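You operate a simulated robot arm through the tools that you are given. There is no shell and no other tool.

You are at the controls of a simulated robot arm. One attempt, no reset.

JOB
Take the plain teal ring off the stub into the yellow slide box and refit the blue shaft cap.
Fine: rest the cap on the grey rubber pad meanwhile; its handle ends tight; leave the box open. Set down upright: blue shaft cap. Where these are worked on the way, their far stop is far enough and under half their travel is too little: handle of the blue cap.

It is judged by the outcome, as a careful person would: the job done as asked, and still so three seconds after it is handed in. It fails if anything else is knocked over, pushed out of place, dropped, spilled or broken. Lids that push on must go on centred and level and be pressed home; caps that screw on are set level and turned clockwise until they are tight.

ROBOT AND FRAMES
A 6-joint arm with a three-finger gripper, fixed in place. Base frame: the origin is at the foot of the arm, x ahead of it, y to its left, z up. Readings come in mm, rad, newtons and seconds.
Its first joint turns from -2.897 to 2.897 rad. Payload 4.89 kg.
Tool frame: the origin (TCP) lies between the finger pads and is the grasp point; the fingertips stand 30 mm ahead of it; z points along the fingers, y is the line along which they close. The gripper opens to 164 mm. The gripper's body begins 125 mm behind the TCP.
Orientation is that of the tool frame in the base frame, as a unit quaternion [x, y, z, w]. With the fingers straight down and closing along the base's y, the tool's x points along the base's -x, its y along +y and its z along -z.

CONTROLS
- The arm moves only by the tool send_rows. Its argument "targets" is text: rows parted by semicolons, each of 7 numbers parted by spaces: the shift along the base's x, y, z in mm, then the turn, a rotation vector about the base's x, y, z in degrees, then the closure in counts, from 0 (fully open) to 255 (shut). In form: dx dy dz ax ay az fingers; .... A call has 1 to 20 rows; each row is the pose to reach, as a shift and turn from the pose commanded when the call began. Each row takes 0.2 s and may step no farther than 50 mm and 0.15 rad from the row before; otherwise, or with a gripper value out of range, the whole call is refused. Where a pose cannot be reached the arm comes as near as it can. A force on the tool above 90 N (or 10 N above the force at the start of the call, whichever is more), or a blocked arm, ends the call early, and 0.2 s more pass. The fingers move at their own pace (about 108 mm/s each) and stop on an object; they squeeze with about 27 N. The grip force told is the motor's: it shows also when the fingers shut on nothing. Time passes only in rows, and 0.2 s behind the last, so rows that repeat a pose let the fingers close. It gives the time, the measured TCP pose, the force on the tool (base axes), the opening and the grip force at its end, in the units of the frame above (readings bear some noise), with the torque about the TCP (base axes, N m) and any sound that the robot's microphone picked up, and new pictures: "pictures" is both (left out), scene, wrist or none.
- Cameras (640 x 400 px; columns grow to the right, rows downward): "scene" is fixed at [49, 650.3, 1520.1]; the picture's right is [0.20, -0.98, 0.00], its down [-0.61, -0.12, -0.79] and it looks along [0.77, 0.15, -0.62] (base axes); focal length 330 px, centre (320, 200). "wrist" rides on the gripper at [76, -2, -152] in the tool frame; the picture's right is [0.02, 1.00, 0.00], its down [-0.88, 0.02, -0.47] and it looks along [-0.47, 0.01, 0.88] (tool axes); focal length 247 px, centre (320, 200). There is no depth. A picture from a camera that has moved, and an enlarged one, comes with that camera's place and axes in the base frame and with its lens.
- raise_lower(by): slides the trunk up (or, below 0, down) by that many mm; the arm rides with it, the base frame stays. It gives what a move gives, with no picture.
- close_up(camera, box): a new picture of the part [left, top, right, bottom] of that camera's present view, enlarged. The clock stands still meanwhile.
- sign_off(): hands the job in; it is judged then, once.

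Nothing tells you positions but the pictures and the camera data. Unless the task says otherwise, let go and move clear before handing in.

The tools are called after "Call:" as a command line: name --argument value ..., lists and objects as JSON in quotes. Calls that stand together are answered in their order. send_rows: Moves the arm, as the interface text tells. Its arguments: {"type":"object","properties":{"targets":{"type":"string"},"pictures":{"type":"string","enum":["both","scene","wrist","none"]}},"required":["targets"]} The other tools are called the same way: raise_lower (by) slides the trunk up or down; close_up (camera, box) takes an enlarged picture of a part of a camera's view; sign_off () hands the job in.

At the start:

```text
time: 0.0
tcp_pos: [413.8, 531.1, 1151.9]
tool_rot: [0.0, 1.0, 0.0, 0.001]
wrist_force: [-0.5, -0.1, -0.6]
wrist_torque: [0.01, 0.01, -0.04]
finger_gap: 163.8
finger_force: 0.1
trunk travel left (down, up): [-200.0, 190.0]
```

scene: 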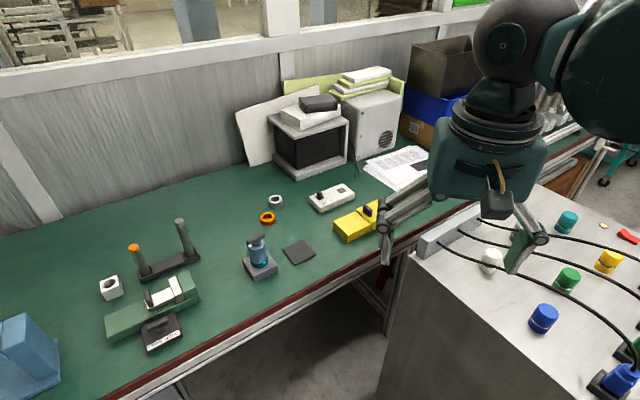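
wrist: 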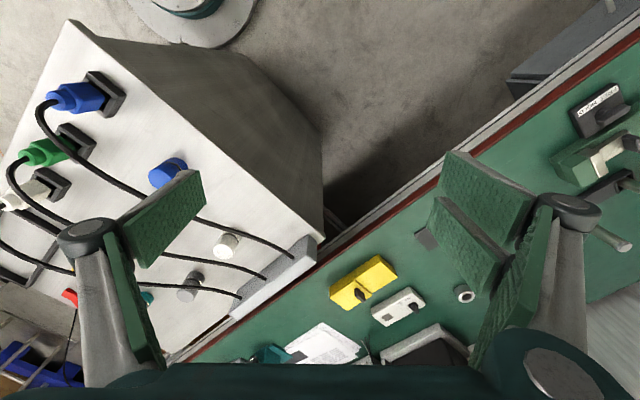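

I see a green bench with a blue-capped thing on a grey block, a dark pad next to it, a yellow box, and rings; the arm is over the gap to the right. I'll take enlarged pictures first to identify the parts.

Call:
close_up --camera "scene" --box '[220, 180, 400, 290]'

Call:
close_up --camera "scene" --box '[230, 225, 330, 287]'

Call:
close_up --camera "scene" --box '[80, 200, 220, 360]'

Call:
close_up --camera "wrist" --box '[300, 180, 540, 330]'

Call:
close_up --camera "scene" --box '[320, 190, 400, 250]'

```text
3.56 times, centred on (310, 235) of scene
camera zoom: at [49.0, 650.3, 1520.1], right [0.2, -0.98, 0.0], down [-0.61, -0.12, -0.79], along [0.77, 0.15, -0.62], focal length 1173 px, centre (356, 76)
```

zoom: 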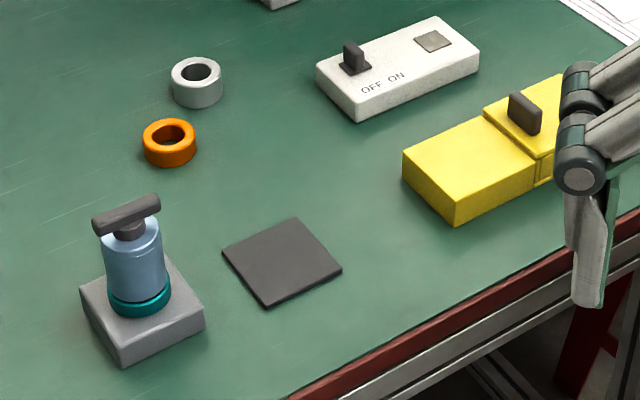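

```text
6.40 times, centred on (280, 256) of scene
camera zoom: at [49.0, 650.3, 1520.1], right [0.2, -0.98, 0.0], down [-0.61, -0.12, -0.79], along [0.77, 0.15, -0.62], focal length 2111 px, centre (576, -158)
```

zoom: 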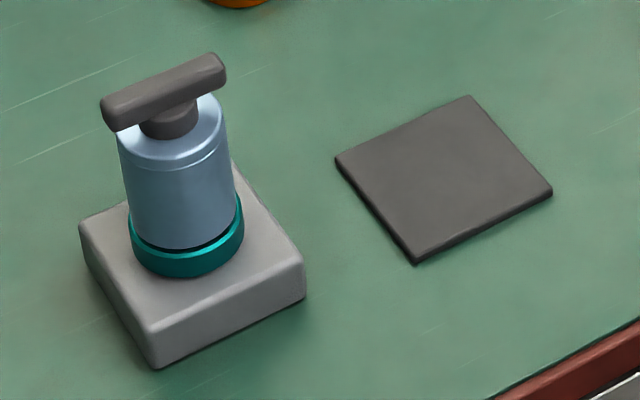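

```text
2.50 times, centred on (150, 280) of scene
camera zoom: at [49.0, 650.3, 1520.1], right [0.2, -0.98, 0.0], down [-0.61, -0.12, -0.79], along [0.77, 0.15, -0.62], focal length 824 px, centre (745, 0)
```

zoom: 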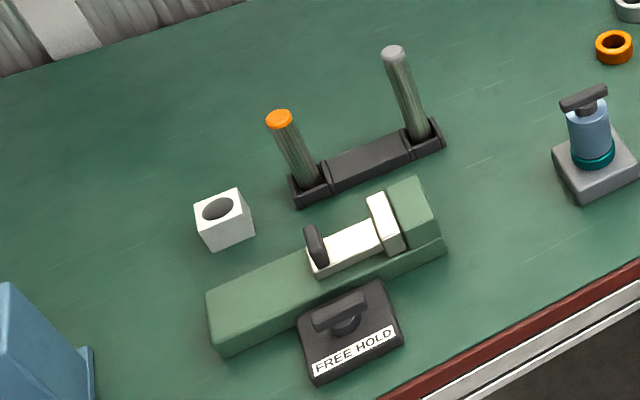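

```text
2.67 times, centred on (420, 255) of wrist
camera zoom: at [337.2, 530.7, 1304.0], right [-0.02, 1.0, 0.0], down [0.88, 0.02, 0.47], along [0.47, 0.01, -0.88], focal length 659 px, centre (53, 53)
```

zoom: 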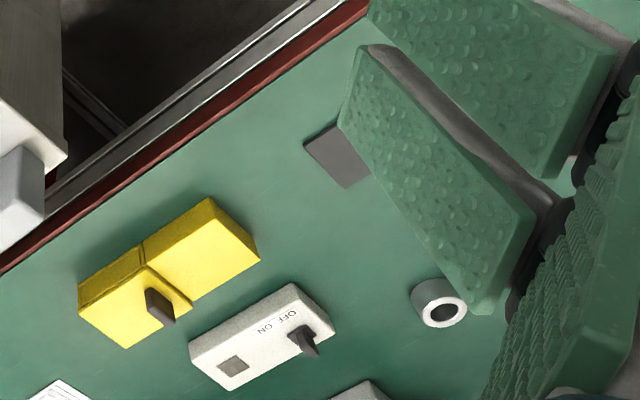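

```text
6.67 times, centred on (360, 220) of scene
camera zoom: at [49.0, 650.3, 1520.1], right [0.2, -0.98, 0.0], down [-0.61, -0.12, -0.79], along [0.77, 0.15, -0.62], focal length 2199 px, centre (53, 67)
```

zoom: 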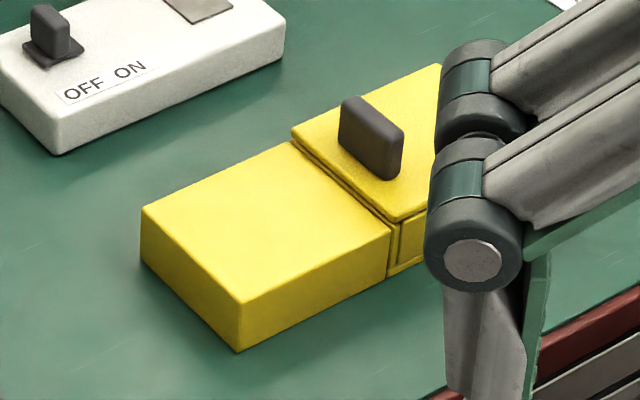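

The cap (light-blue cylinder with a T-handle), the teal ring under it and the grey block sit at roughly (655, 955), and the pad is centred near (736, 854) on a bench top at z≈750. The closed yellow slide box is near (830, 700). I'll move high over that area first to test reach and look closer.

Call:
send_rows --targets "27 27 0 0 0 0 0; 54 54 0 0 0 0 0; 81 81 0 0 0 0 0; 108 108 0 0 0 0 0; 135 135 0 0 0 0 0; 162 162 0 0 0 0 0; 189 189 0 0 0 0 0; 200 216 0 0 0 0 0; 200 243 0 0 0 0 0; 200 270 0 0 0 0 0"

```text
time: 2.2
tcp_pos: [610.7, 796.6, 1152.8]
tool_rot: [0.0, 1.0, 0.0, 0.0]
wrist_force: [-0.3, -0.7, -0.6]
wrist_torque: [0.16, -0.02, 0.01]
finger_gap: 164.4
finger_force: 0.1
trunk travel left (down, up): [-200.0, 190.0]
camera wrist: at [535.6, 797.7, 1304.3], right [-0.02, 1.0, 0.0], down [0.88, 0.02, 0.47], along [0.47, 0.01, -0.88], focal length 247 px, centre (320, 200)
```

scene: 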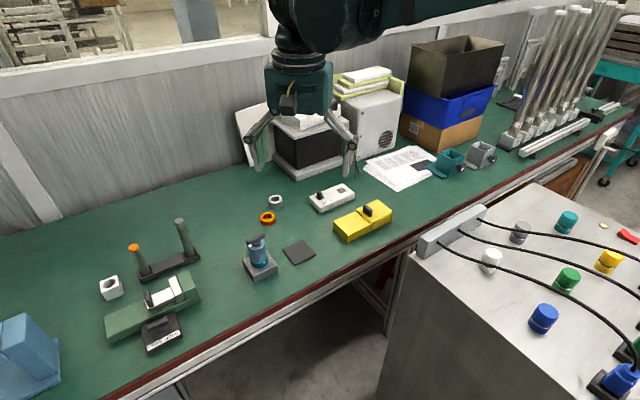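
wrist: 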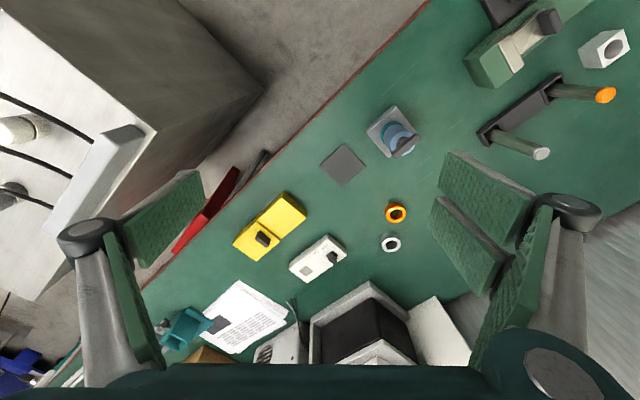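

The arm followed to (611, 797) at this height without limit. Now I'll zoom the wrist view for accurate positions.

Call:
close_up --camera "wrist" --box '[310, 90, 430, 200]'

Call:
close_up --camera "wrist" --box '[220, 180, 330, 270]'

Call:
close_up --camera "scene" --box '[325, 190, 405, 245]'

Call:
close_up --camera "scene" --box '[235, 225, 290, 285]'

```text
3.64 times, centred on (370, 145) of wrist
camera zoom: at [535.6, 797.7, 1304.3], right [-0.02, 1.0, 0.0], down [0.88, 0.02, 0.47], along [0.47, 0.01, -0.88], focal length 898 px, centre (138, 400)
```

zoom: 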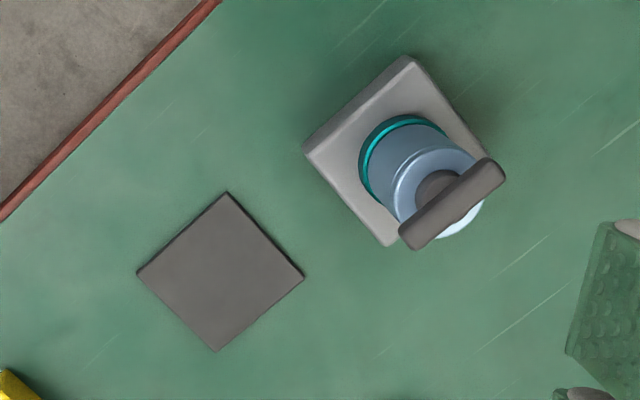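

```text
4.44 times, centred on (275, 225) of wrist
camera zoom: at [535.6, 797.7, 1304.3], right [-0.02, 1.0, 0.0], down [0.88, 0.02, 0.47], along [0.47, 0.01, -0.88], focal length 1098 px, centre (520, 89)
```

zoom: 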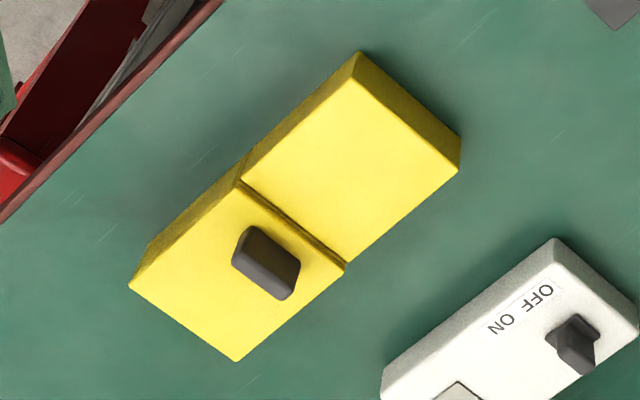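

```text
7.27 times, centred on (365, 218) of scene
camera zoom: at [49.0, 650.3, 1520.1], right [0.2, -0.98, 0.0], down [-0.61, -0.12, -0.79], along [0.77, 0.15, -0.62], focal length 2399 px, centre (-7, 73)
```

zoom: 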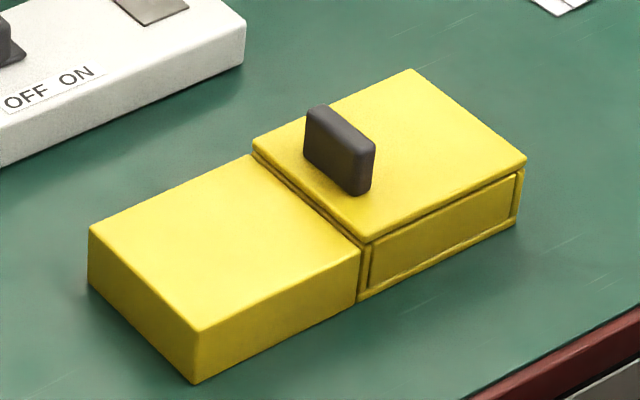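

```text
6.67 times, centred on (262, 255) of scene
camera zoom: at [49.0, 650.3, 1520.1], right [0.2, -0.98, 0.0], down [-0.61, -0.12, -0.79], along [0.77, 0.15, -0.62], focal length 2199 px, centre (703, -167)
```

zoom: 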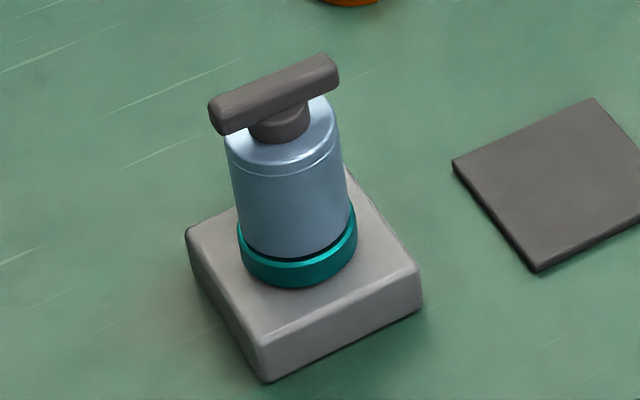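

The bench parts agree in both views: cap axis ≈(653, 953) with the T-bar top near z≈875, pad ≈(737, 855), box centre ≈(907, 670). They are farther out than the stated reach at this trunk height, so I'll lower the trunk and try to reach outward while still high.

Call:
raise_lower --by -150

```text
time: 4.0
tcp_pos: [611.9, 798.5, 1002.3]
tool_rot: [0.0, 1.0, 0.0, 0.0]
wrist_force: [-0.4, -0.2, 0.4]
wrist_torque: [-0.01, 0.02, -0.01]
finger_gap: 163.6
finger_force: 0.0
trunk travel left (down, up): [-50.0, 340.0]
```

Call:
send_rows --targets "34 -17 0 0 0 0 0; 68 -34 0 0 0 0 0; 102 -51 0 0 0 0 0; 136 -68 0 0 0 0 0; 170 -85 0 0 0 0 0; 204 -102 0 0 0 0 0; 236 -121 0 0 0 0 0; 236 -121 0 0 0 0 0"

```text
time: 5.8
tcp_pos: [848.5, 678.8, 1002.2]
tool_rot: [0.0, 1.0, 0.0, 0.0]
wrist_force: [0.9, -0.1, 0.1]
wrist_torque: [-0.02, 0.0, 0.0]
finger_gap: 163.9
finger_force: 0.0
trunk travel left (down, up): [-50.0, 340.0]
camera wrist: at [773.6, 678.0, 1153.9], right [-0.02, 1.0, 0.0], down [0.88, 0.02, 0.47], along [0.47, 0.01, -0.88], focal length 247 px, centre (320, 200)
```

scene: 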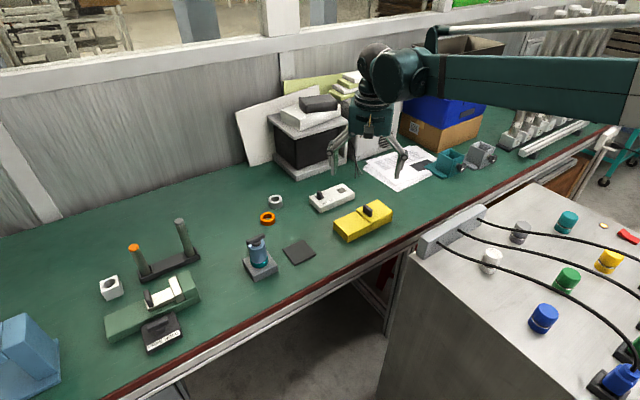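
wrist: 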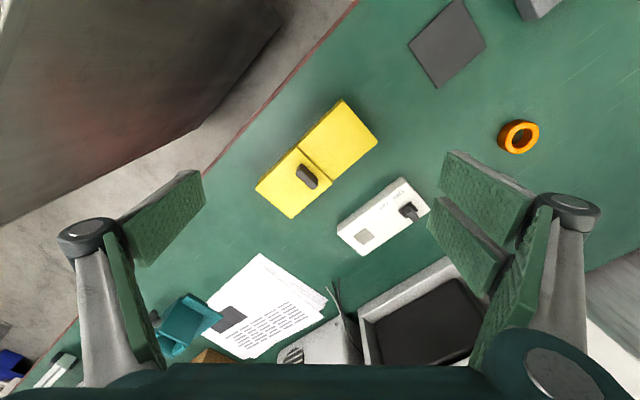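

Call:
close_up --camera "wrist" --box '[245, 90, 385, 225]'

Call:
close_up --camera "scene" --box '[325, 190, 405, 245]'

```text
2.96 times, centred on (315, 158) of wrist
camera zoom: at [773.6, 678.0, 1153.9], right [-0.02, 1.0, 0.0], down [0.88, 0.02, 0.47], along [0.47, 0.01, -0.88], focal length 732 px, centre (335, 326)
```

zoom: 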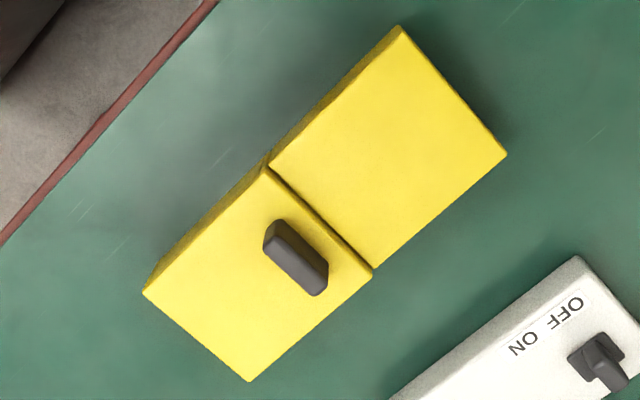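

```text
7.27 times, centred on (365, 218) of scene
camera zoom: at [49.0, 650.3, 1520.1], right [0.2, -0.98, 0.0], down [-0.61, -0.12, -0.79], along [0.77, 0.15, -0.62], focal length 2399 px, centre (-7, 73)
```

zoom: 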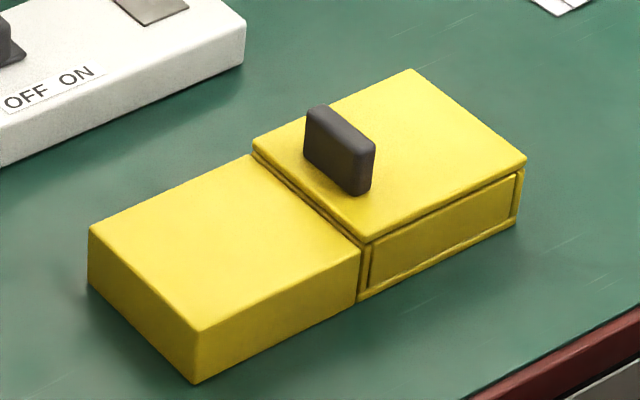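

The lid half (with the grey knob at about (920, 661)) sits slightly higher than the solid yellow half, so it should slide over that half toward (-x,+y). I'll rotate the gripper 45° so it closes along the slide axis, and move above the knob.

Call:
send_rows --targets "9 -2 -10 0 0 7.5 80; 18 -5 -20 0 0 15 120; 27 -7 -30 0 0 22.5 150; 36 -10 -40 0 0 30 165; 45 -12 -50 0 0 37.5 165; 55 -14 -60 0 0 45 165; 63 -17 -70 0 0 45 165; 71 -19 -80 0 0 45 165; 71 -19 -80 0 0 45 165"

```text
time: 7.8
tcp_pos: [919.3, 659.8, 922.7]
tool_rot: [-0.384, 0.923, 0.001, 0.0]
wrist_force: [0.5, 0.4, -0.1]
wrist_torque: [0.02, 0.0, 0.04]
finger_gap: 57.8
finger_force: 0.1
trunk travel left (down, up): [-50.0, 340.0]
camera wrist: at [866.5, 604.9, 1074.3], right [-0.72, 0.69, 0.0], down [0.61, 0.64, 0.47], along [0.33, 0.34, -0.88], focal length 247 px, centre (320, 200)
```

scene: 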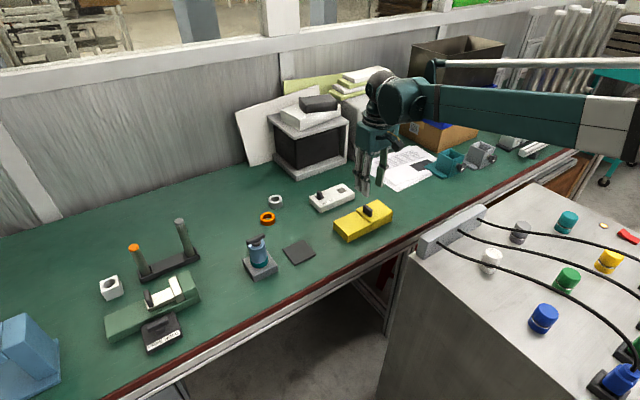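
wrist: 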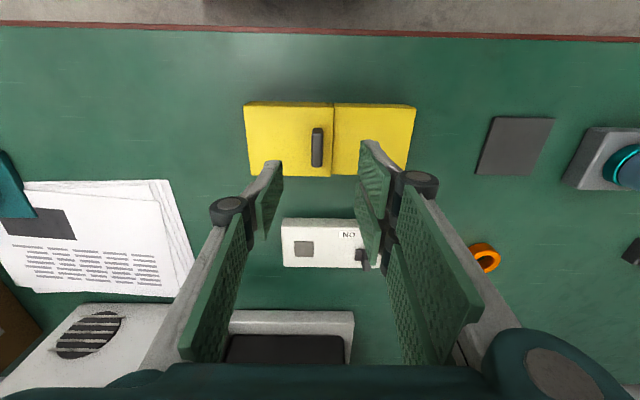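

Call:
close_up --camera "wrist" --box '[235, 90, 425, 190]'

Call:
close_up --camera "scene" --box '[325, 150, 405, 245]'

```text
3.37 times, centred on (330, 140) of wrist
camera zoom: at [866.5, 604.9, 1074.3], right [-0.72, 0.69, 0.0], down [0.61, 0.64, 0.47], along [0.33, 0.34, -0.88], focal length 832 px, centre (286, 402)
```

zoom: 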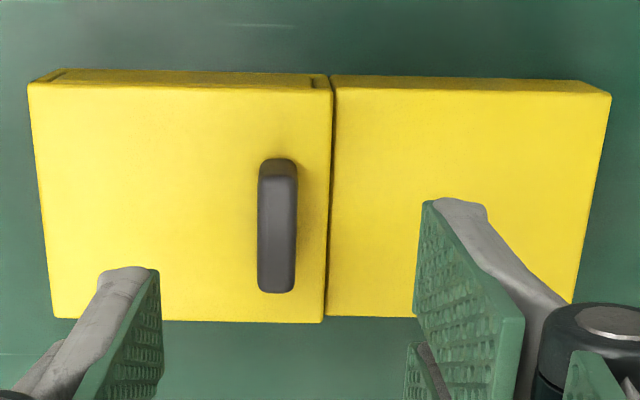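

```text
4.21 times, centred on (365, 198) of scene
camera zoom: at [49.0, 650.3, 1520.1], right [0.2, -0.98, 0.0], down [-0.61, -0.12, -0.79], along [0.77, 0.15, -0.62], focal length 1389 px, centre (130, 210)
```

zoom: 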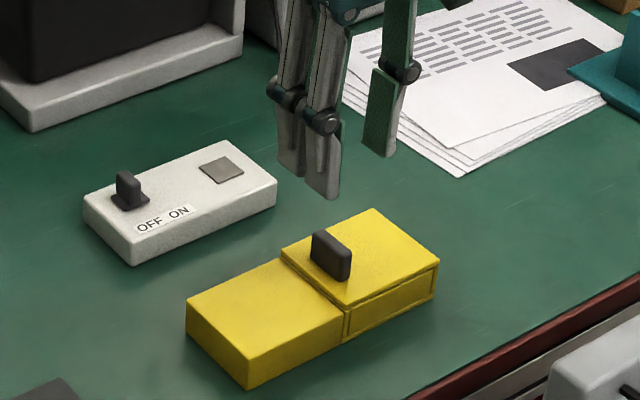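

Call:
close_up --camera "scene" --box '[335, 90, 435, 215]'

Call:
close_up --camera "wrist" --box '[150, 120, 550, 370]'

```text
3.20 times, centred on (385, 152) of scene
camera zoom: at [49.0, 650.3, 1520.1], right [0.2, -0.98, 0.0], down [-0.61, -0.12, -0.79], along [0.77, 0.15, -0.62], focal length 1055 px, centre (112, 352)
```

zoom: 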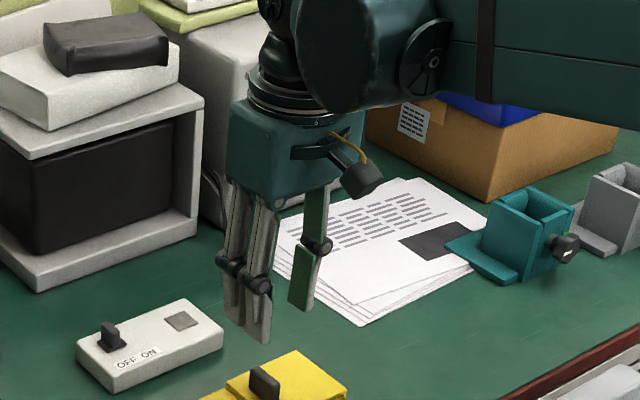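

```text
1.60 times, centred on (350, 245) of wrist
camera zoom: at [866.5, 604.9, 1074.3], right [-0.72, 0.69, 0.0], down [0.61, 0.64, 0.47], along [0.33, 0.34, -0.88], focal length 395 px, centre (272, 128)
```

zoom: 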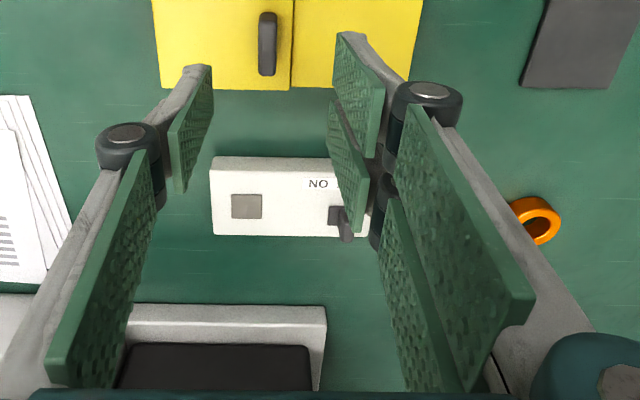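

The knob is under the gripper, about 3–4 mm off; I'll correct and descend so the fingertips straddle it just above the lid.

Call:
send_rows --targets "2 -1 -20 0 0 0 165; 4 -2 -40 0 0 0 165; 4 -2 -60 0 0 0 165; 4 -2 -75 0 0 0 165; 4 -2 -88 0 0 0 165; 4 -2 -96 0 0 0 165; 4 -2 -96 0 0 0 165"

```text
time: 9.3
tcp_pos: [921.6, 656.8, 824.0]
tool_rot: [-0.382, 0.924, -0.001, 0.0]
wrist_force: [-0.3, -0.4, 1.1]
wrist_torque: [0.01, -0.02, 0.0]
finger_gap: 58.0
finger_force: 0.1
trunk travel left (down, up): [-50.0, 340.0]
camera wrist: at [869.5, 603.7, 976.3], right [-0.72, 0.69, 0.0], down [0.61, 0.64, 0.47], along [0.33, 0.34, -0.88], focal length 247 px, centre (320, 200)
```

scene: 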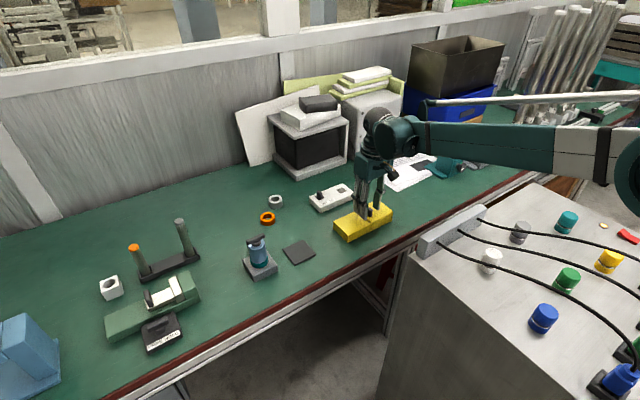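
wrist: 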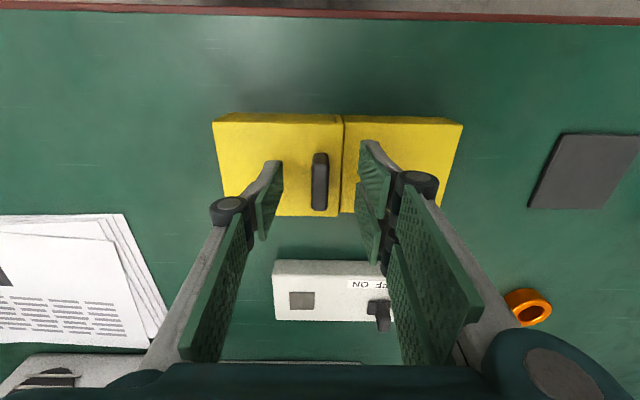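

Call:
close_up --camera "scene" --box '[325, 180, 405, 245]'

Call:
close_up --camera "wrist" --box '[200, 100, 470, 260]'

```text
6.15 times, centred on (365, 212) of scene
camera zoom: at [49.0, 650.3, 1520.1], right [0.2, -0.98, 0.0], down [-0.61, -0.12, -0.79], along [0.77, 0.15, -0.62], focal length 2030 px, centre (43, 123)
```

zoom: 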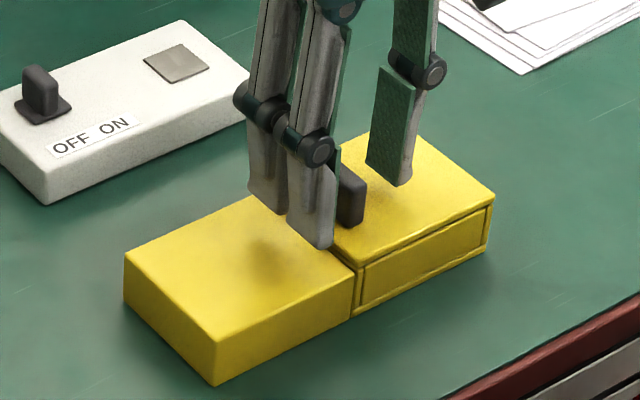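

```text
2.37 times, centred on (335, 180) of wrist
camera zoom: at [869.5, 603.7, 976.3], right [-0.72, 0.69, 0.0], down [0.61, 0.64, 0.47], along [0.33, 0.34, -0.88], focal length 585 px, centre (284, 247)
```

zoom: 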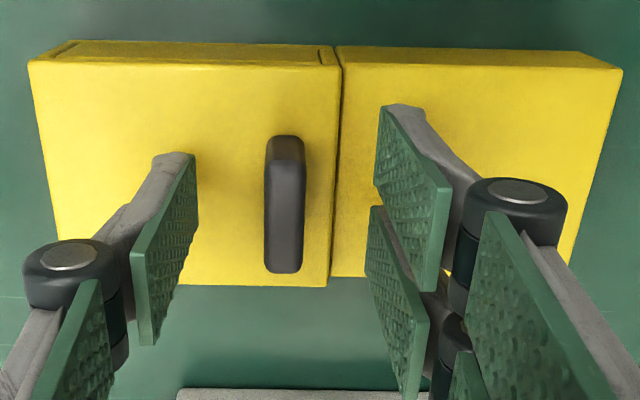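

The fingertips straddle the knob about 10 mm above the lid. I'll drop 5 mm more and close on the knob.

Call:
send_rows --targets "0 0 -5 0 0 0 165; 0 0 -5 0 0 0 200; 0 0 -5 0 0 0 240; 0 0 -5 0 0 0 255; 0 0 -5 0 0 0 255; 0 0 -5 0 0 0 255" --pictures "wrist"

```text
time: 10.8
tcp_pos: [921.1, 658.9, 819.9]
tool_rot: [-0.383, 0.924, 0.0, 0.0]
wrist_force: [0.4, -1.2, -2.5]
wrist_torque: [0.06, -0.09, 0.02]
finger_gap: 13.1
finger_force: 45.4
trunk travel left (down, up): [-50.0, 340.0]
camera wrist: at [868.9, 603.9, 971.7], right [-0.72, 0.69, 0.0], down [0.61, 0.64, 0.47], along [0.33, 0.34, -0.88], focal length 247 px, centre (320, 200)
```

wrist: 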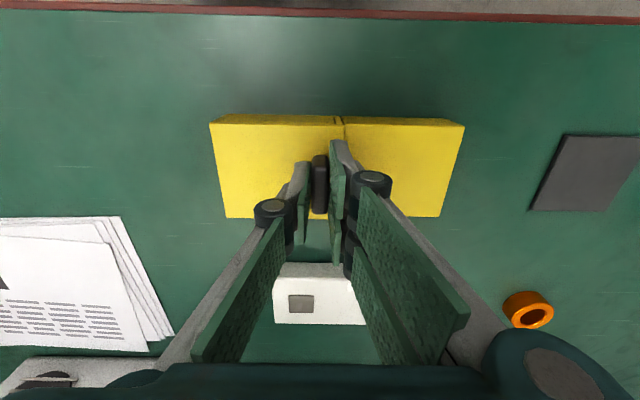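

The knob is held (13 mm). I'll slide the lid a short way toward the solid half and watch the force.

Call:
send_rows --targets "-3.6 3.5 0 0 0 0 255; -7.2 7 0 0 0 0 255; -10.7 10.5 0 0 0 0 255; -14.3 14 0 0 0 0 255; -14.3 14 0 0 0 0 255"

```text
time: 11.9
tcp_pos: [907.0, 671.3, 820.0]
tool_rot: [-0.383, 0.924, 0.001, 0.001]
wrist_force: [10.5, 10.0, -2.1]
wrist_torque: [0.55, -0.57, 0.01]
finger_gap: 12.9
finger_force: 45.3
trunk travel left (down, up): [-50.0, 340.0]
camera wrist: at [855.6, 616.9, 971.6], right [-0.72, 0.69, 0.0], down [0.61, 0.64, 0.47], along [0.33, 0.34, -0.88], focal length 247 px, centre (320, 200)
```

scene: 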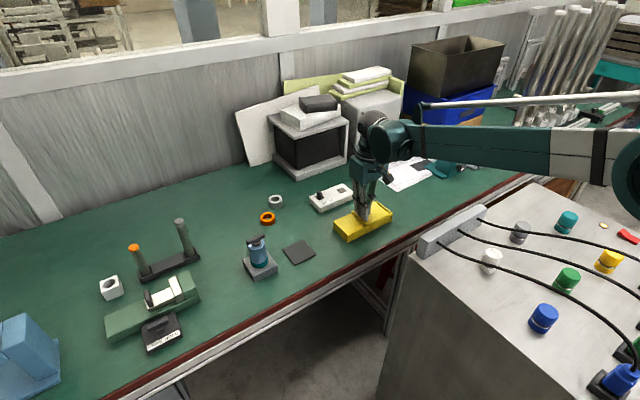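
wrist: 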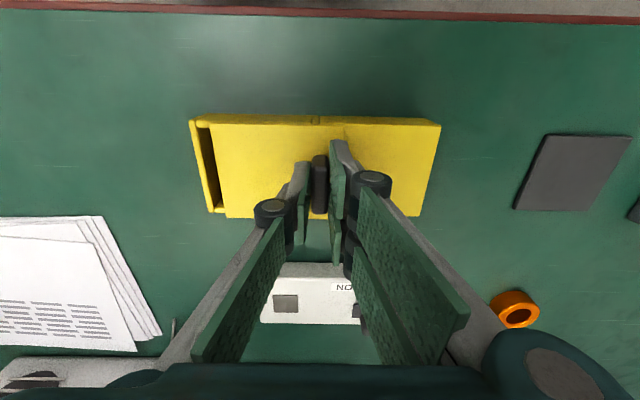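

The lid slides the right way and opens the compartment; there's a sideways force, so I'll steer slightly toward (+x,+y) and continue.

Call:
send_rows --targets "-3 4 0 0 0 0 255; -6.2 7.8 0 0 0 0 255; -9.5 11.5 0 0 0 0 255; -12.8 15 0 0 0 0 255; -12.8 15 0 0 0 0 255" --pictures "none"

```text
time: 13.2
tcp_pos: [894.9, 684.9, 820.3]
tool_rot: [-0.384, 0.923, 0.0, -0.001]
wrist_force: [-19.2, -18.3, -31.8]
wrist_torque: [-0.53, 0.55, 0.05]
finger_gap: 12.8
finger_force: 44.8
trunk travel left (down, up): [-50.0, 340.0]
```

Call:
send_rows --targets "-0.7 -0.7 -0.5 0 0 0 255; -0.7 -0.7 -1 0 0 0 255" --pictures "none"

```text
time: 13.8
tcp_pos: [895.7, 684.8, 820.4]
tool_rot: [-0.383, 0.924, 0.0, 0.001]
wrist_force: [5.5, 5.2, -0.3]
wrist_torque: [-0.62, 0.67, 0.02]
finger_gap: 12.8
finger_force: 45.4
trunk travel left (down, up): [-50.0, 340.0]
```

Call:
send_rows --targets "-3.4 3.7 0 0 0 0 255; -6.9 7.3 0 0 0 0 255; -10.4 10.8 0 0 0 0 255; -13.9 14.4 0 0 0 0 255; -13.9 14.4 0 0 0 0 255" --pictures "wrist"

```text
time: 14.9
tcp_pos: [880.4, 699.0, 820.8]
tool_rot: [-0.383, 0.924, 0.0, 0.001]
wrist_force: [24.8, 24.5, 30.3]
wrist_torque: [0.75, -0.78, 0.04]
finger_gap: 13.2
finger_force: 45.1
trunk travel left (down, up): [-50.0, 340.0]
camera wrist: at [828.2, 644.9, 972.5], right [-0.72, 0.69, 0.0], down [0.61, 0.64, 0.47], along [0.33, 0.34, -0.88], focal length 247 px, centre (320, 200)
```

wrist: 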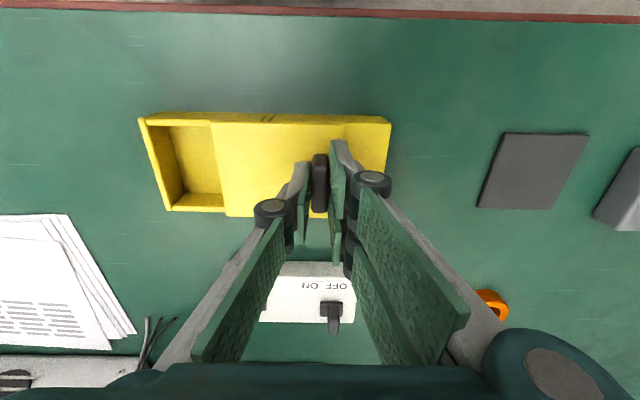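

Call:
close_up --camera "scene" --box '[325, 190, 405, 245]'

Call:
close_up --camera "wrist" --box '[130, 100, 400, 230]'

```text
7.27 times, centred on (365, 218) of scene
camera zoom: at [49.0, 650.3, 1520.1], right [0.2, -0.98, 0.0], down [-0.61, -0.12, -0.79], along [0.77, 0.15, -0.62], focal length 2399 px, centre (-7, 73)
```

zoom: 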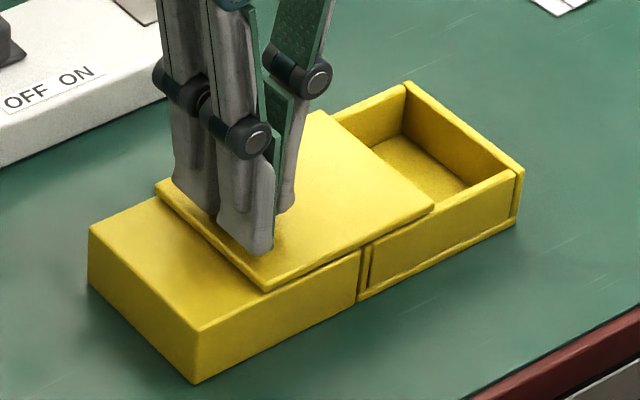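

```text
2.37 times, centred on (265, 165) of wrist
camera zoom: at [828.2, 644.9, 972.5], right [-0.72, 0.69, 0.0], down [0.61, 0.64, 0.47], along [0.33, 0.34, -0.88], focal length 585 px, centre (450, 283)
```

zoom: 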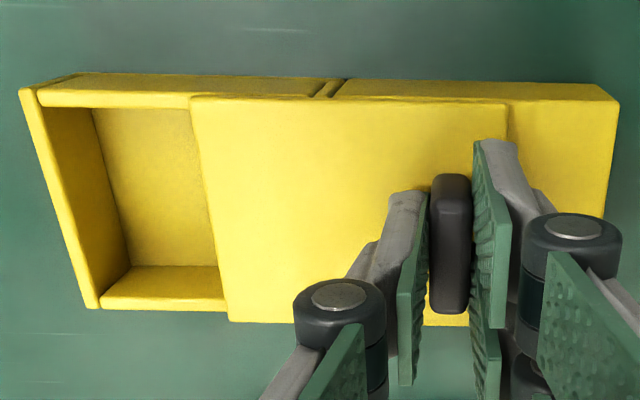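

The box itself hasn't moved and the lid is two-thirds open. I'll relax the grip a little so that one finger just pushes the knob, avoiding binding, and push on toward the stop.

Call:
send_rows --targets "0.5 0.5 0.7 0 0 0 224; 0.5 0.5 0.7 0 0 0 224; -3 4 0.7 0 0 0 224; -7 8 0.7 0 0 0 224; -11 12 0.7 0 0 0 224; -15 16 0.7 0 0 0 224; -18 19 0.7 0 0 0 224; -18 19 0.7 0 0 0 224" --pictures "wrist"

```text
time: 16.8
tcp_pos: [862.5, 719.6, 819.9]
tool_rot: [-0.383, 0.924, 0.0, 0.0]
wrist_force: [-1.3, -0.1, -0.1]
wrist_torque: [-0.02, -0.01, 0.01]
finger_gap: 20.1
finger_force: 0.0
trunk travel left (down, up): [-50.0, 340.0]
camera wrist: at [809.8, 665.8, 972.1], right [-0.72, 0.69, 0.0], down [0.61, 0.64, 0.47], along [0.33, 0.34, -0.88], focal length 247 px, centre (320, 200)
```

wrist: 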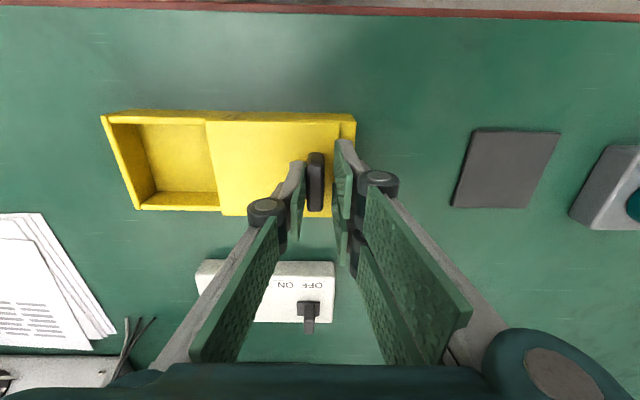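

Call:
send_rows --targets "-2.2 2.2 0 0 0 0 224; -4.3 4.3 0 0 0 0 224; -6.4 6.4 0 0 0 0 224; -8.5 8.5 0 0 0 0 224; -8.5 8.5 0 0 0 0 224" --pictures "wrist"

```text
time: 17.9
tcp_pos: [853.8, 727.7, 818.1]
tool_rot: [-0.382, 0.924, 0.0, 0.0]
wrist_force: [0.6, -0.7, 0.6]
wrist_torque: [0.02, -0.01, 0.0]
finger_gap: 20.1
finger_force: 0.3
trunk travel left (down, up): [-50.0, 340.0]
camera wrist: at [801.4, 673.5, 971.9], right [-0.72, 0.69, 0.0], down [0.61, 0.64, 0.47], along [0.33, 0.34, -0.88], focal length 247 px, centre (320, 200)
```

wrist: 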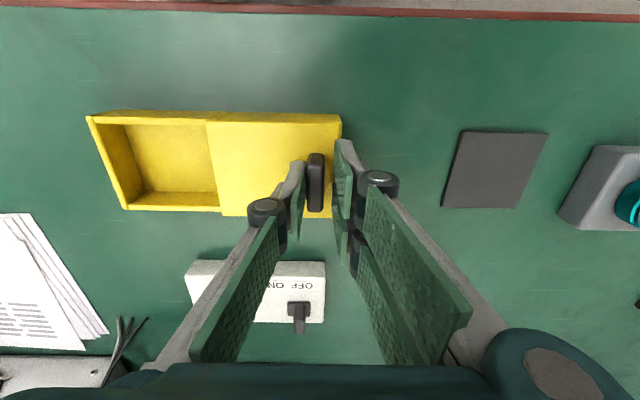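

The lid now sits fully over the solid half and the compartment is open. I'll open the fingers, lift clear, and look at the compartment.

Call:
send_rows --targets "1.5 -1.5 0 0 0 0 210; 1.5 -1.5 0 0 0 0 200; 1.5 -1.5 30 0 0 0 200; 1.5 -1.5 65 0 0 0 200; 1.5 -1.5 105 0 0 0 165; 1.5 -1.5 145 0 0 0 165; 1.5 -1.5 145 0 0 0 165"

Call:
close_up --camera "scene" --box '[325, 190, 405, 245]'

Call:
close_up --camera "wrist" --box '[130, 80, 400, 230]'

```text
time: 19.6
tcp_pos: [854.9, 726.6, 966.2]
tool_rot: [-0.383, 0.924, 0.0, 0.0]
wrist_force: [0.3, 1.0, 0.5]
wrist_torque: [-0.01, 0.0, -0.01]
finger_gap: 57.9
finger_force: 0.0
trunk travel left (down, up): [-50.0, 340.0]
camera wrist: at [803.2, 672.9, 1118.3], right [-0.72, 0.69, 0.0], down [0.61, 0.64, 0.47], along [0.33, 0.34, -0.88], focal length 247 px, centre (320, 200)
```

scene: 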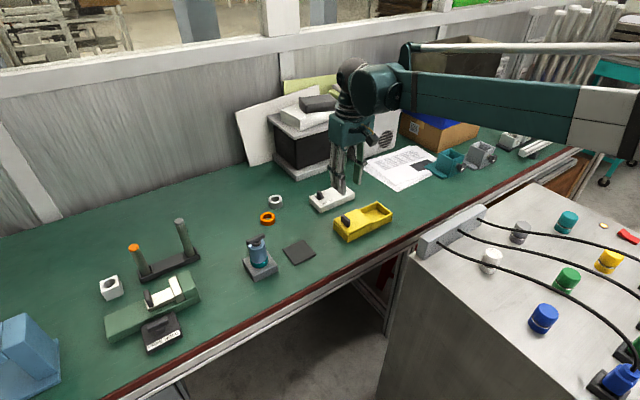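
wrist: 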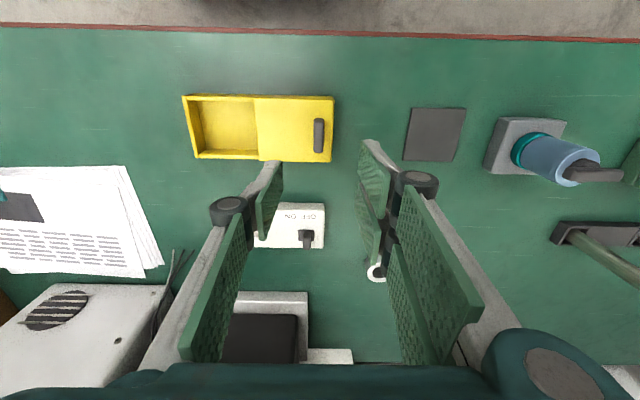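

```text
7.27 times, centred on (365, 218) of scene
camera zoom: at [49.0, 650.3, 1520.1], right [0.2, -0.98, 0.0], down [-0.61, -0.12, -0.79], along [0.77, 0.15, -0.62], focal length 2399 px, centre (-7, 73)
```

zoom: 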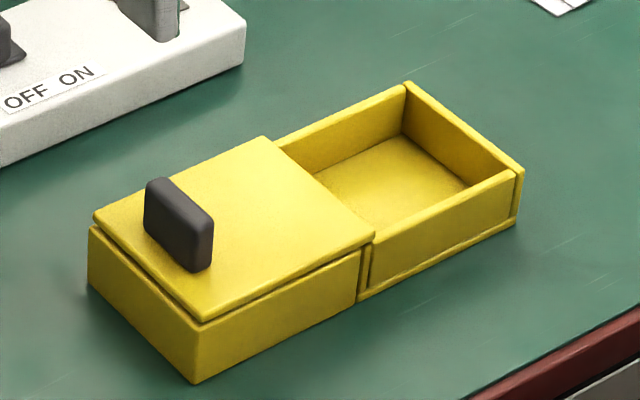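

```text
2.37 times, centred on (265, 155) of wrist
camera zoom: at [803.2, 672.9, 1118.3], right [-0.72, 0.69, 0.0], down [0.61, 0.64, 0.47], along [0.33, 0.34, -0.88], focal length 585 px, centre (450, 307)
```

zoom: 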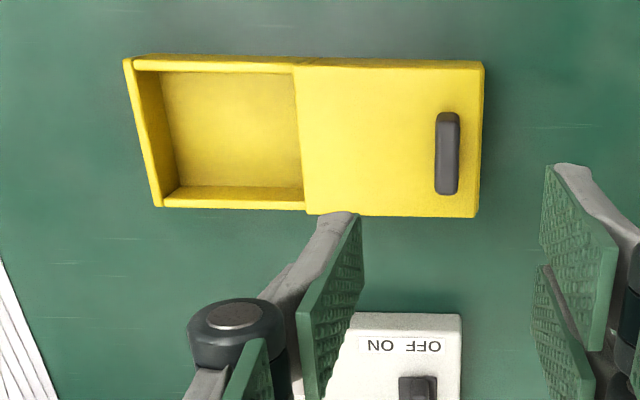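

The compartment is open and the box hasn't shifted; its opening centre is about (943, 635). Now I'll go high over to the blue cap and turn the gripper 90° so it can later take the T-bar crosswise.

Call:
send_rows --targets "-15 17 10 0 0 -7.5 165; -30 34 20 0 0 -15 165; -45 51 30 0 0 -22.5 165; -60 68 35 0 0 -30 165; -75 85 35 0 0 -37.5 165; -90 102 35 0 0 -45 165; -105 119 35 0 0 -52.5 165; -120 136 35 0 0 -60 165; -135 153 35 0 0 -67.5 165; -150 170 35 0 0 -75 165; -165 187 35 0 0 -82.5 165; -180 204 35 0 0 -90 165; -195 220 35 0 0 -90 165; -201 226 35 0 0 -90 165; -201 226 35 0 0 -90 165"

Call:
close_up --camera "wrist" --box '[230, 60, 430, 220]'

Call:
close_up --camera "scene" --box '[235, 225, 290, 285]'

```text
time: 22.8
tcp_pos: [651.0, 952.0, 998.8]
tool_rot: [0.383, 0.924, 0.0, 0.001]
wrist_force: [0.2, -1.0, -0.7]
wrist_torque: [0.04, 0.0, 0.02]
finger_gap: 57.8
finger_force: 0.0
trunk travel left (down, up): [-50.0, 340.0]
camera wrist: at [597.6, 1005.3, 1151.0], right [0.69, 0.72, 0.0], down [0.64, -0.61, 0.47], along [0.34, -0.33, -0.88], focal length 247 px, centre (320, 200)
```

scene: 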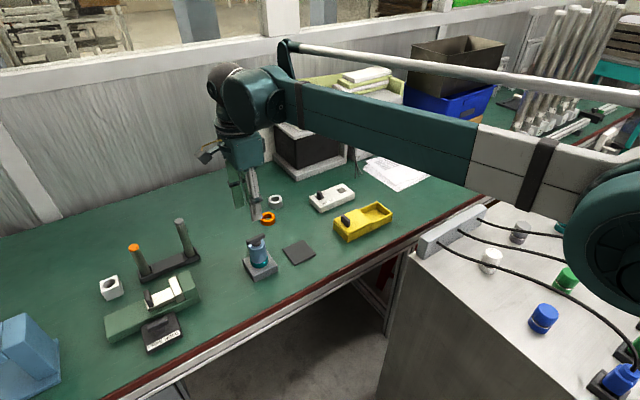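
wrist: 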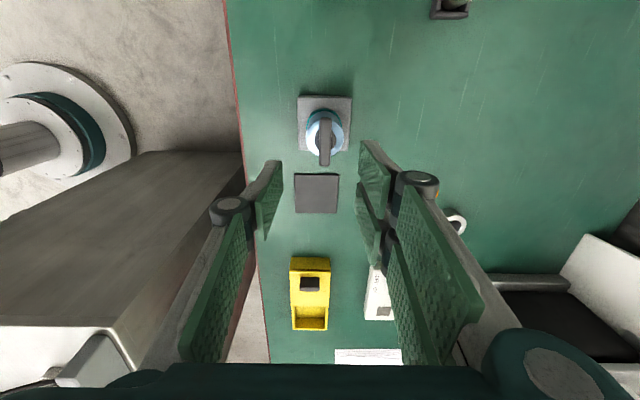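

```text
2.50 times, centred on (330, 140) of wrist
camera zoom: at [597.6, 1005.3, 1151.0], right [0.69, 0.72, 0.0], down [0.64, -0.61, 0.47], along [0.34, -0.33, -0.88], focal length 617 px, centre (295, 350)
```

zoom: 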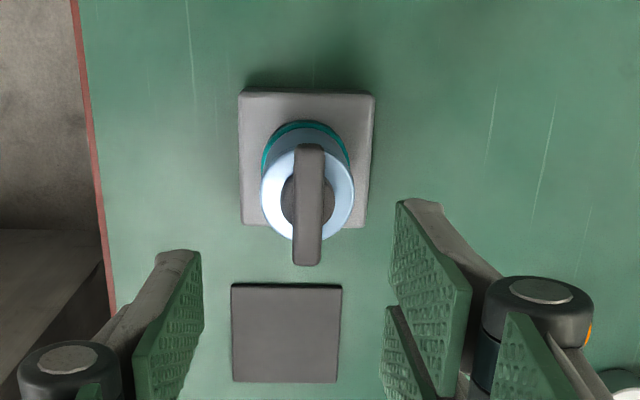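

```text
6.67 times, centred on (262, 255) of scene
camera zoom: at [49.0, 650.3, 1520.1], right [0.2, -0.98, 0.0], down [-0.61, -0.12, -0.79], along [0.77, 0.15, -0.62], focal length 2199 px, centre (703, -167)
```

zoom: 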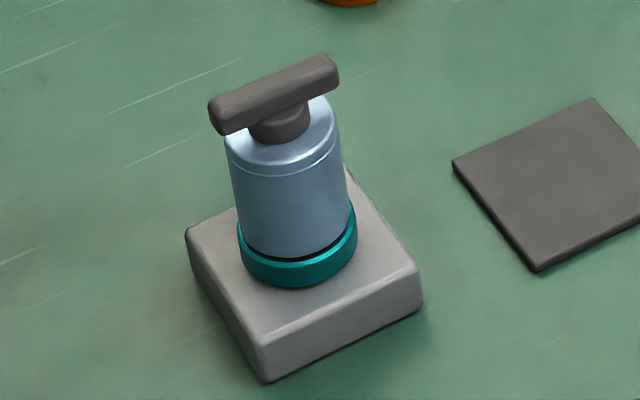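

The cap axis comes out at about (654, 958); block top z≈775, ring 775–792, cap body up to ≈849, T-bar ≈860–874. I'll correct laterally and descend partway for a closer look before gripping the bar.

Call:
send_rows --targets "1.3 2.9 -20 0 0 0 165; 2.6 5.8 -40 0 0 0 165; 2.6 5.8 -60 0 0 0 165; 2.6 5.8 -75 0 0 0 165; 2.6 5.8 -75 0 0 0 165"

Call:
close_up --camera "wrist" --box '[220, 60, 420, 220]'

Call:
close_up --camera "scene" --box '[225, 195, 295, 285]'

```text
time: 23.9
tcp_pos: [654.6, 958.4, 923.1]
tool_rot: [0.383, 0.924, 0.0, 0.0]
wrist_force: [0.2, 0.5, -0.7]
wrist_torque: [0.02, -0.02, -0.02]
finger_gap: 58.0
finger_force: 0.0
trunk travel left (down, up): [-50.0, 340.0]
camera wrist: at [600.0, 1011.3, 1075.3], right [0.69, 0.72, 0.0], down [0.64, -0.61, 0.47], along [0.34, -0.33, -0.88], focal length 247 px, centre (320, 200)
```

scene: 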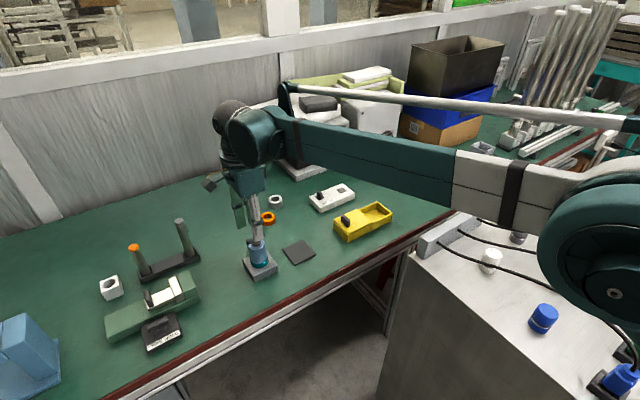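
wrist: 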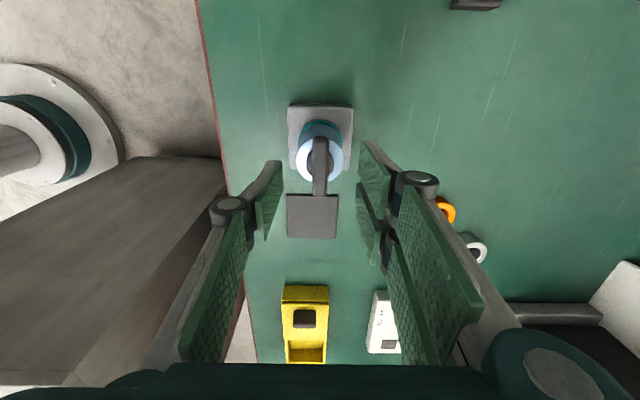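

```text
2.50 times, centred on (320, 140) of wrist
camera zoom: at [600.0, 1011.3, 1075.3], right [0.69, 0.72, 0.0], down [0.64, -0.61, 0.47], along [0.34, -0.33, -0.88], focal length 617 px, centre (320, 350)
```

zoom: 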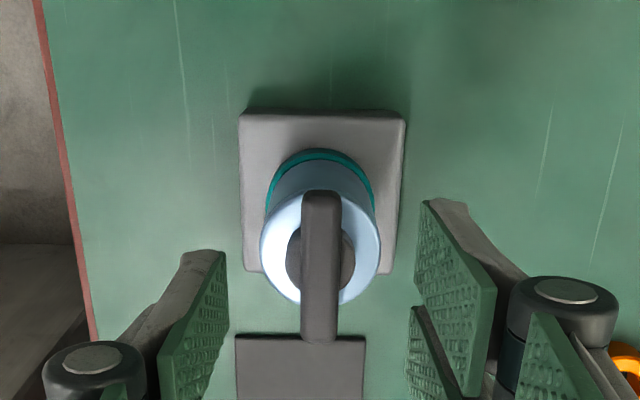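

```text
4.44 times, centred on (260, 240) of scene
camera zoom: at [49.0, 650.3, 1520.1], right [0.2, -0.98, 0.0], down [-0.61, -0.12, -0.79], along [0.77, 0.15, -0.62], focal length 1466 px, centre (587, 22)
```

zoom: 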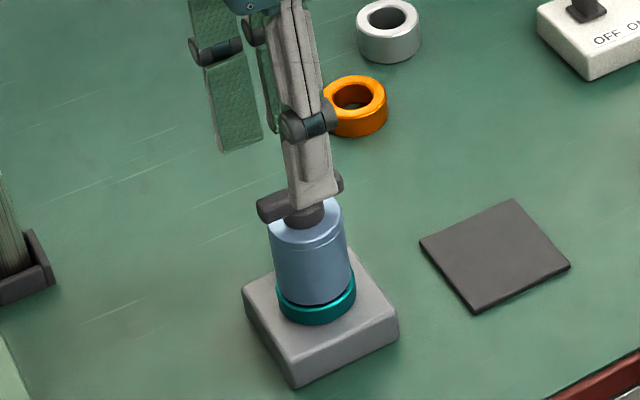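

The gripper is centred over the bar and aligned with it. I'll descend so the tips just overlap the bar's height, and close on it.

Call:
send_rows --targets "0 0 -12 0 0 0 165; 0 0 -22 0 0 0 165; 0 0 -28.5 0 0 0 165; 0 0 -28.5 0 0 0 190; 0 0 -28.5 0 0 0 215; 0 0 -28.5 0 0 0 235; 0 0 -28.5 0 0 0 255; 0 0 -28.5 0 0 0 255; 0 0 -28.5 0 0 0 255"

Call:
close_up --camera "wrist" --box '[220, 60, 420, 260]'

Call:
close_up --camera "scene" --box '[225, 195, 295, 285]'

```text
time: 25.9
tcp_pos: [656.5, 959.3, 895.1]
tool_rot: [0.382, 0.924, 0.0, 0.0]
wrist_force: [0.5, -0.1, -0.4]
wrist_torque: [0.0, 0.04, 0.0]
finger_gap: 13.5
finger_force: 27.3
trunk travel left (down, up): [-50.0, 340.0]
camera wrist: at [601.6, 1011.9, 1047.6], right [0.69, 0.72, 0.0], down [0.64, -0.61, 0.47], along [0.34, -0.33, -0.88], focal length 247 px, centre (320, 200)
```

scene: 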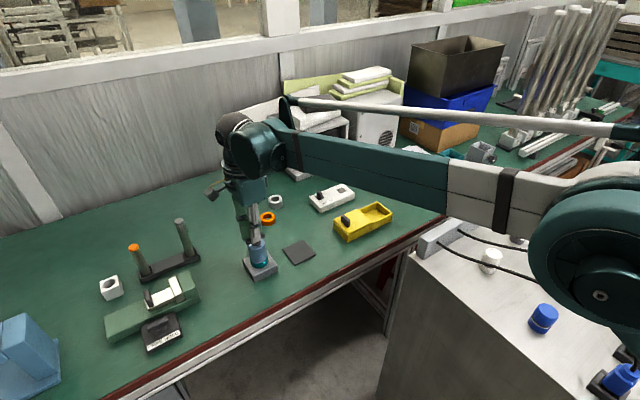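
wrist: 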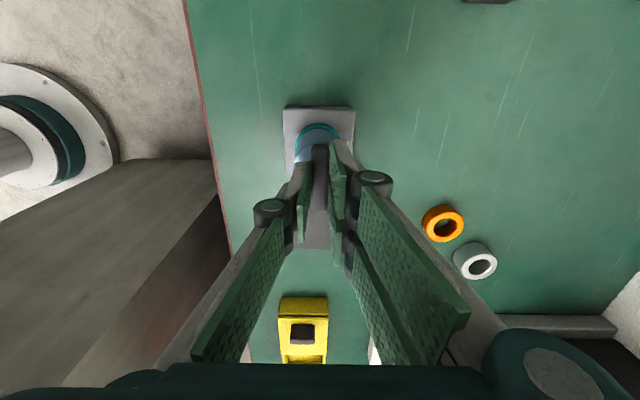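

```text
2.00 times, centred on (320, 160) of wrist
camera zoom: at [601.6, 1011.9, 1047.6], right [0.69, 0.72, 0.0], down [0.64, -0.61, 0.47], along [0.34, -0.33, -0.88], focal length 494 px, centre (320, 280)
```

zoom: 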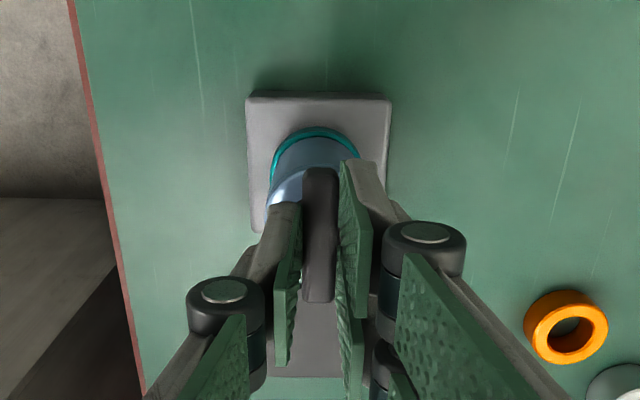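

```text
4.44 times, centred on (260, 240) of scene
camera zoom: at [49.0, 650.3, 1520.1], right [0.2, -0.98, 0.0], down [-0.61, -0.12, -0.79], along [0.77, 0.15, -0.62], focal length 1466 px, centre (587, 22)
```

zoom: 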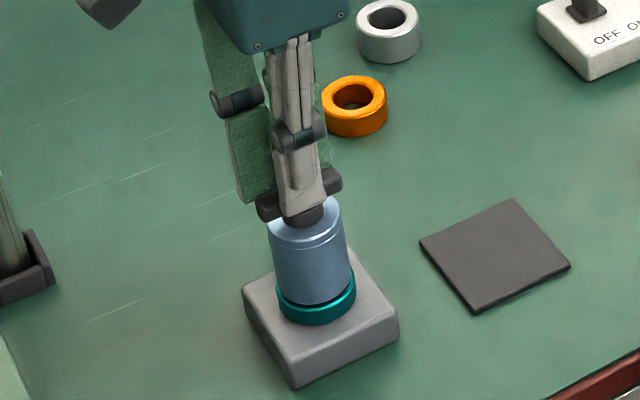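

The bar is gripped (13.5 mm). I'll start turning counter-clockwise in small steps and watch the torque.

Call:
send_rows --targets "0 0 0 0 0 4 255; 0 0 0 0 0 8 255; 0 0 0 0 0 12 255; 0 0 0 0 0 12 255" --pictures "none"

```text
time: 26.9
tcp_pos: [655.3, 958.2, 895.7]
tool_rot: [0.283, 0.959, 0.001, 0.0]
wrist_force: [-4.0, 3.5, -4.4]
wrist_torque: [0.38, 0.49, 0.0]
finger_gap: 13.8
finger_force: 26.9
trunk travel left (down, up): [-50.0, 340.0]
```

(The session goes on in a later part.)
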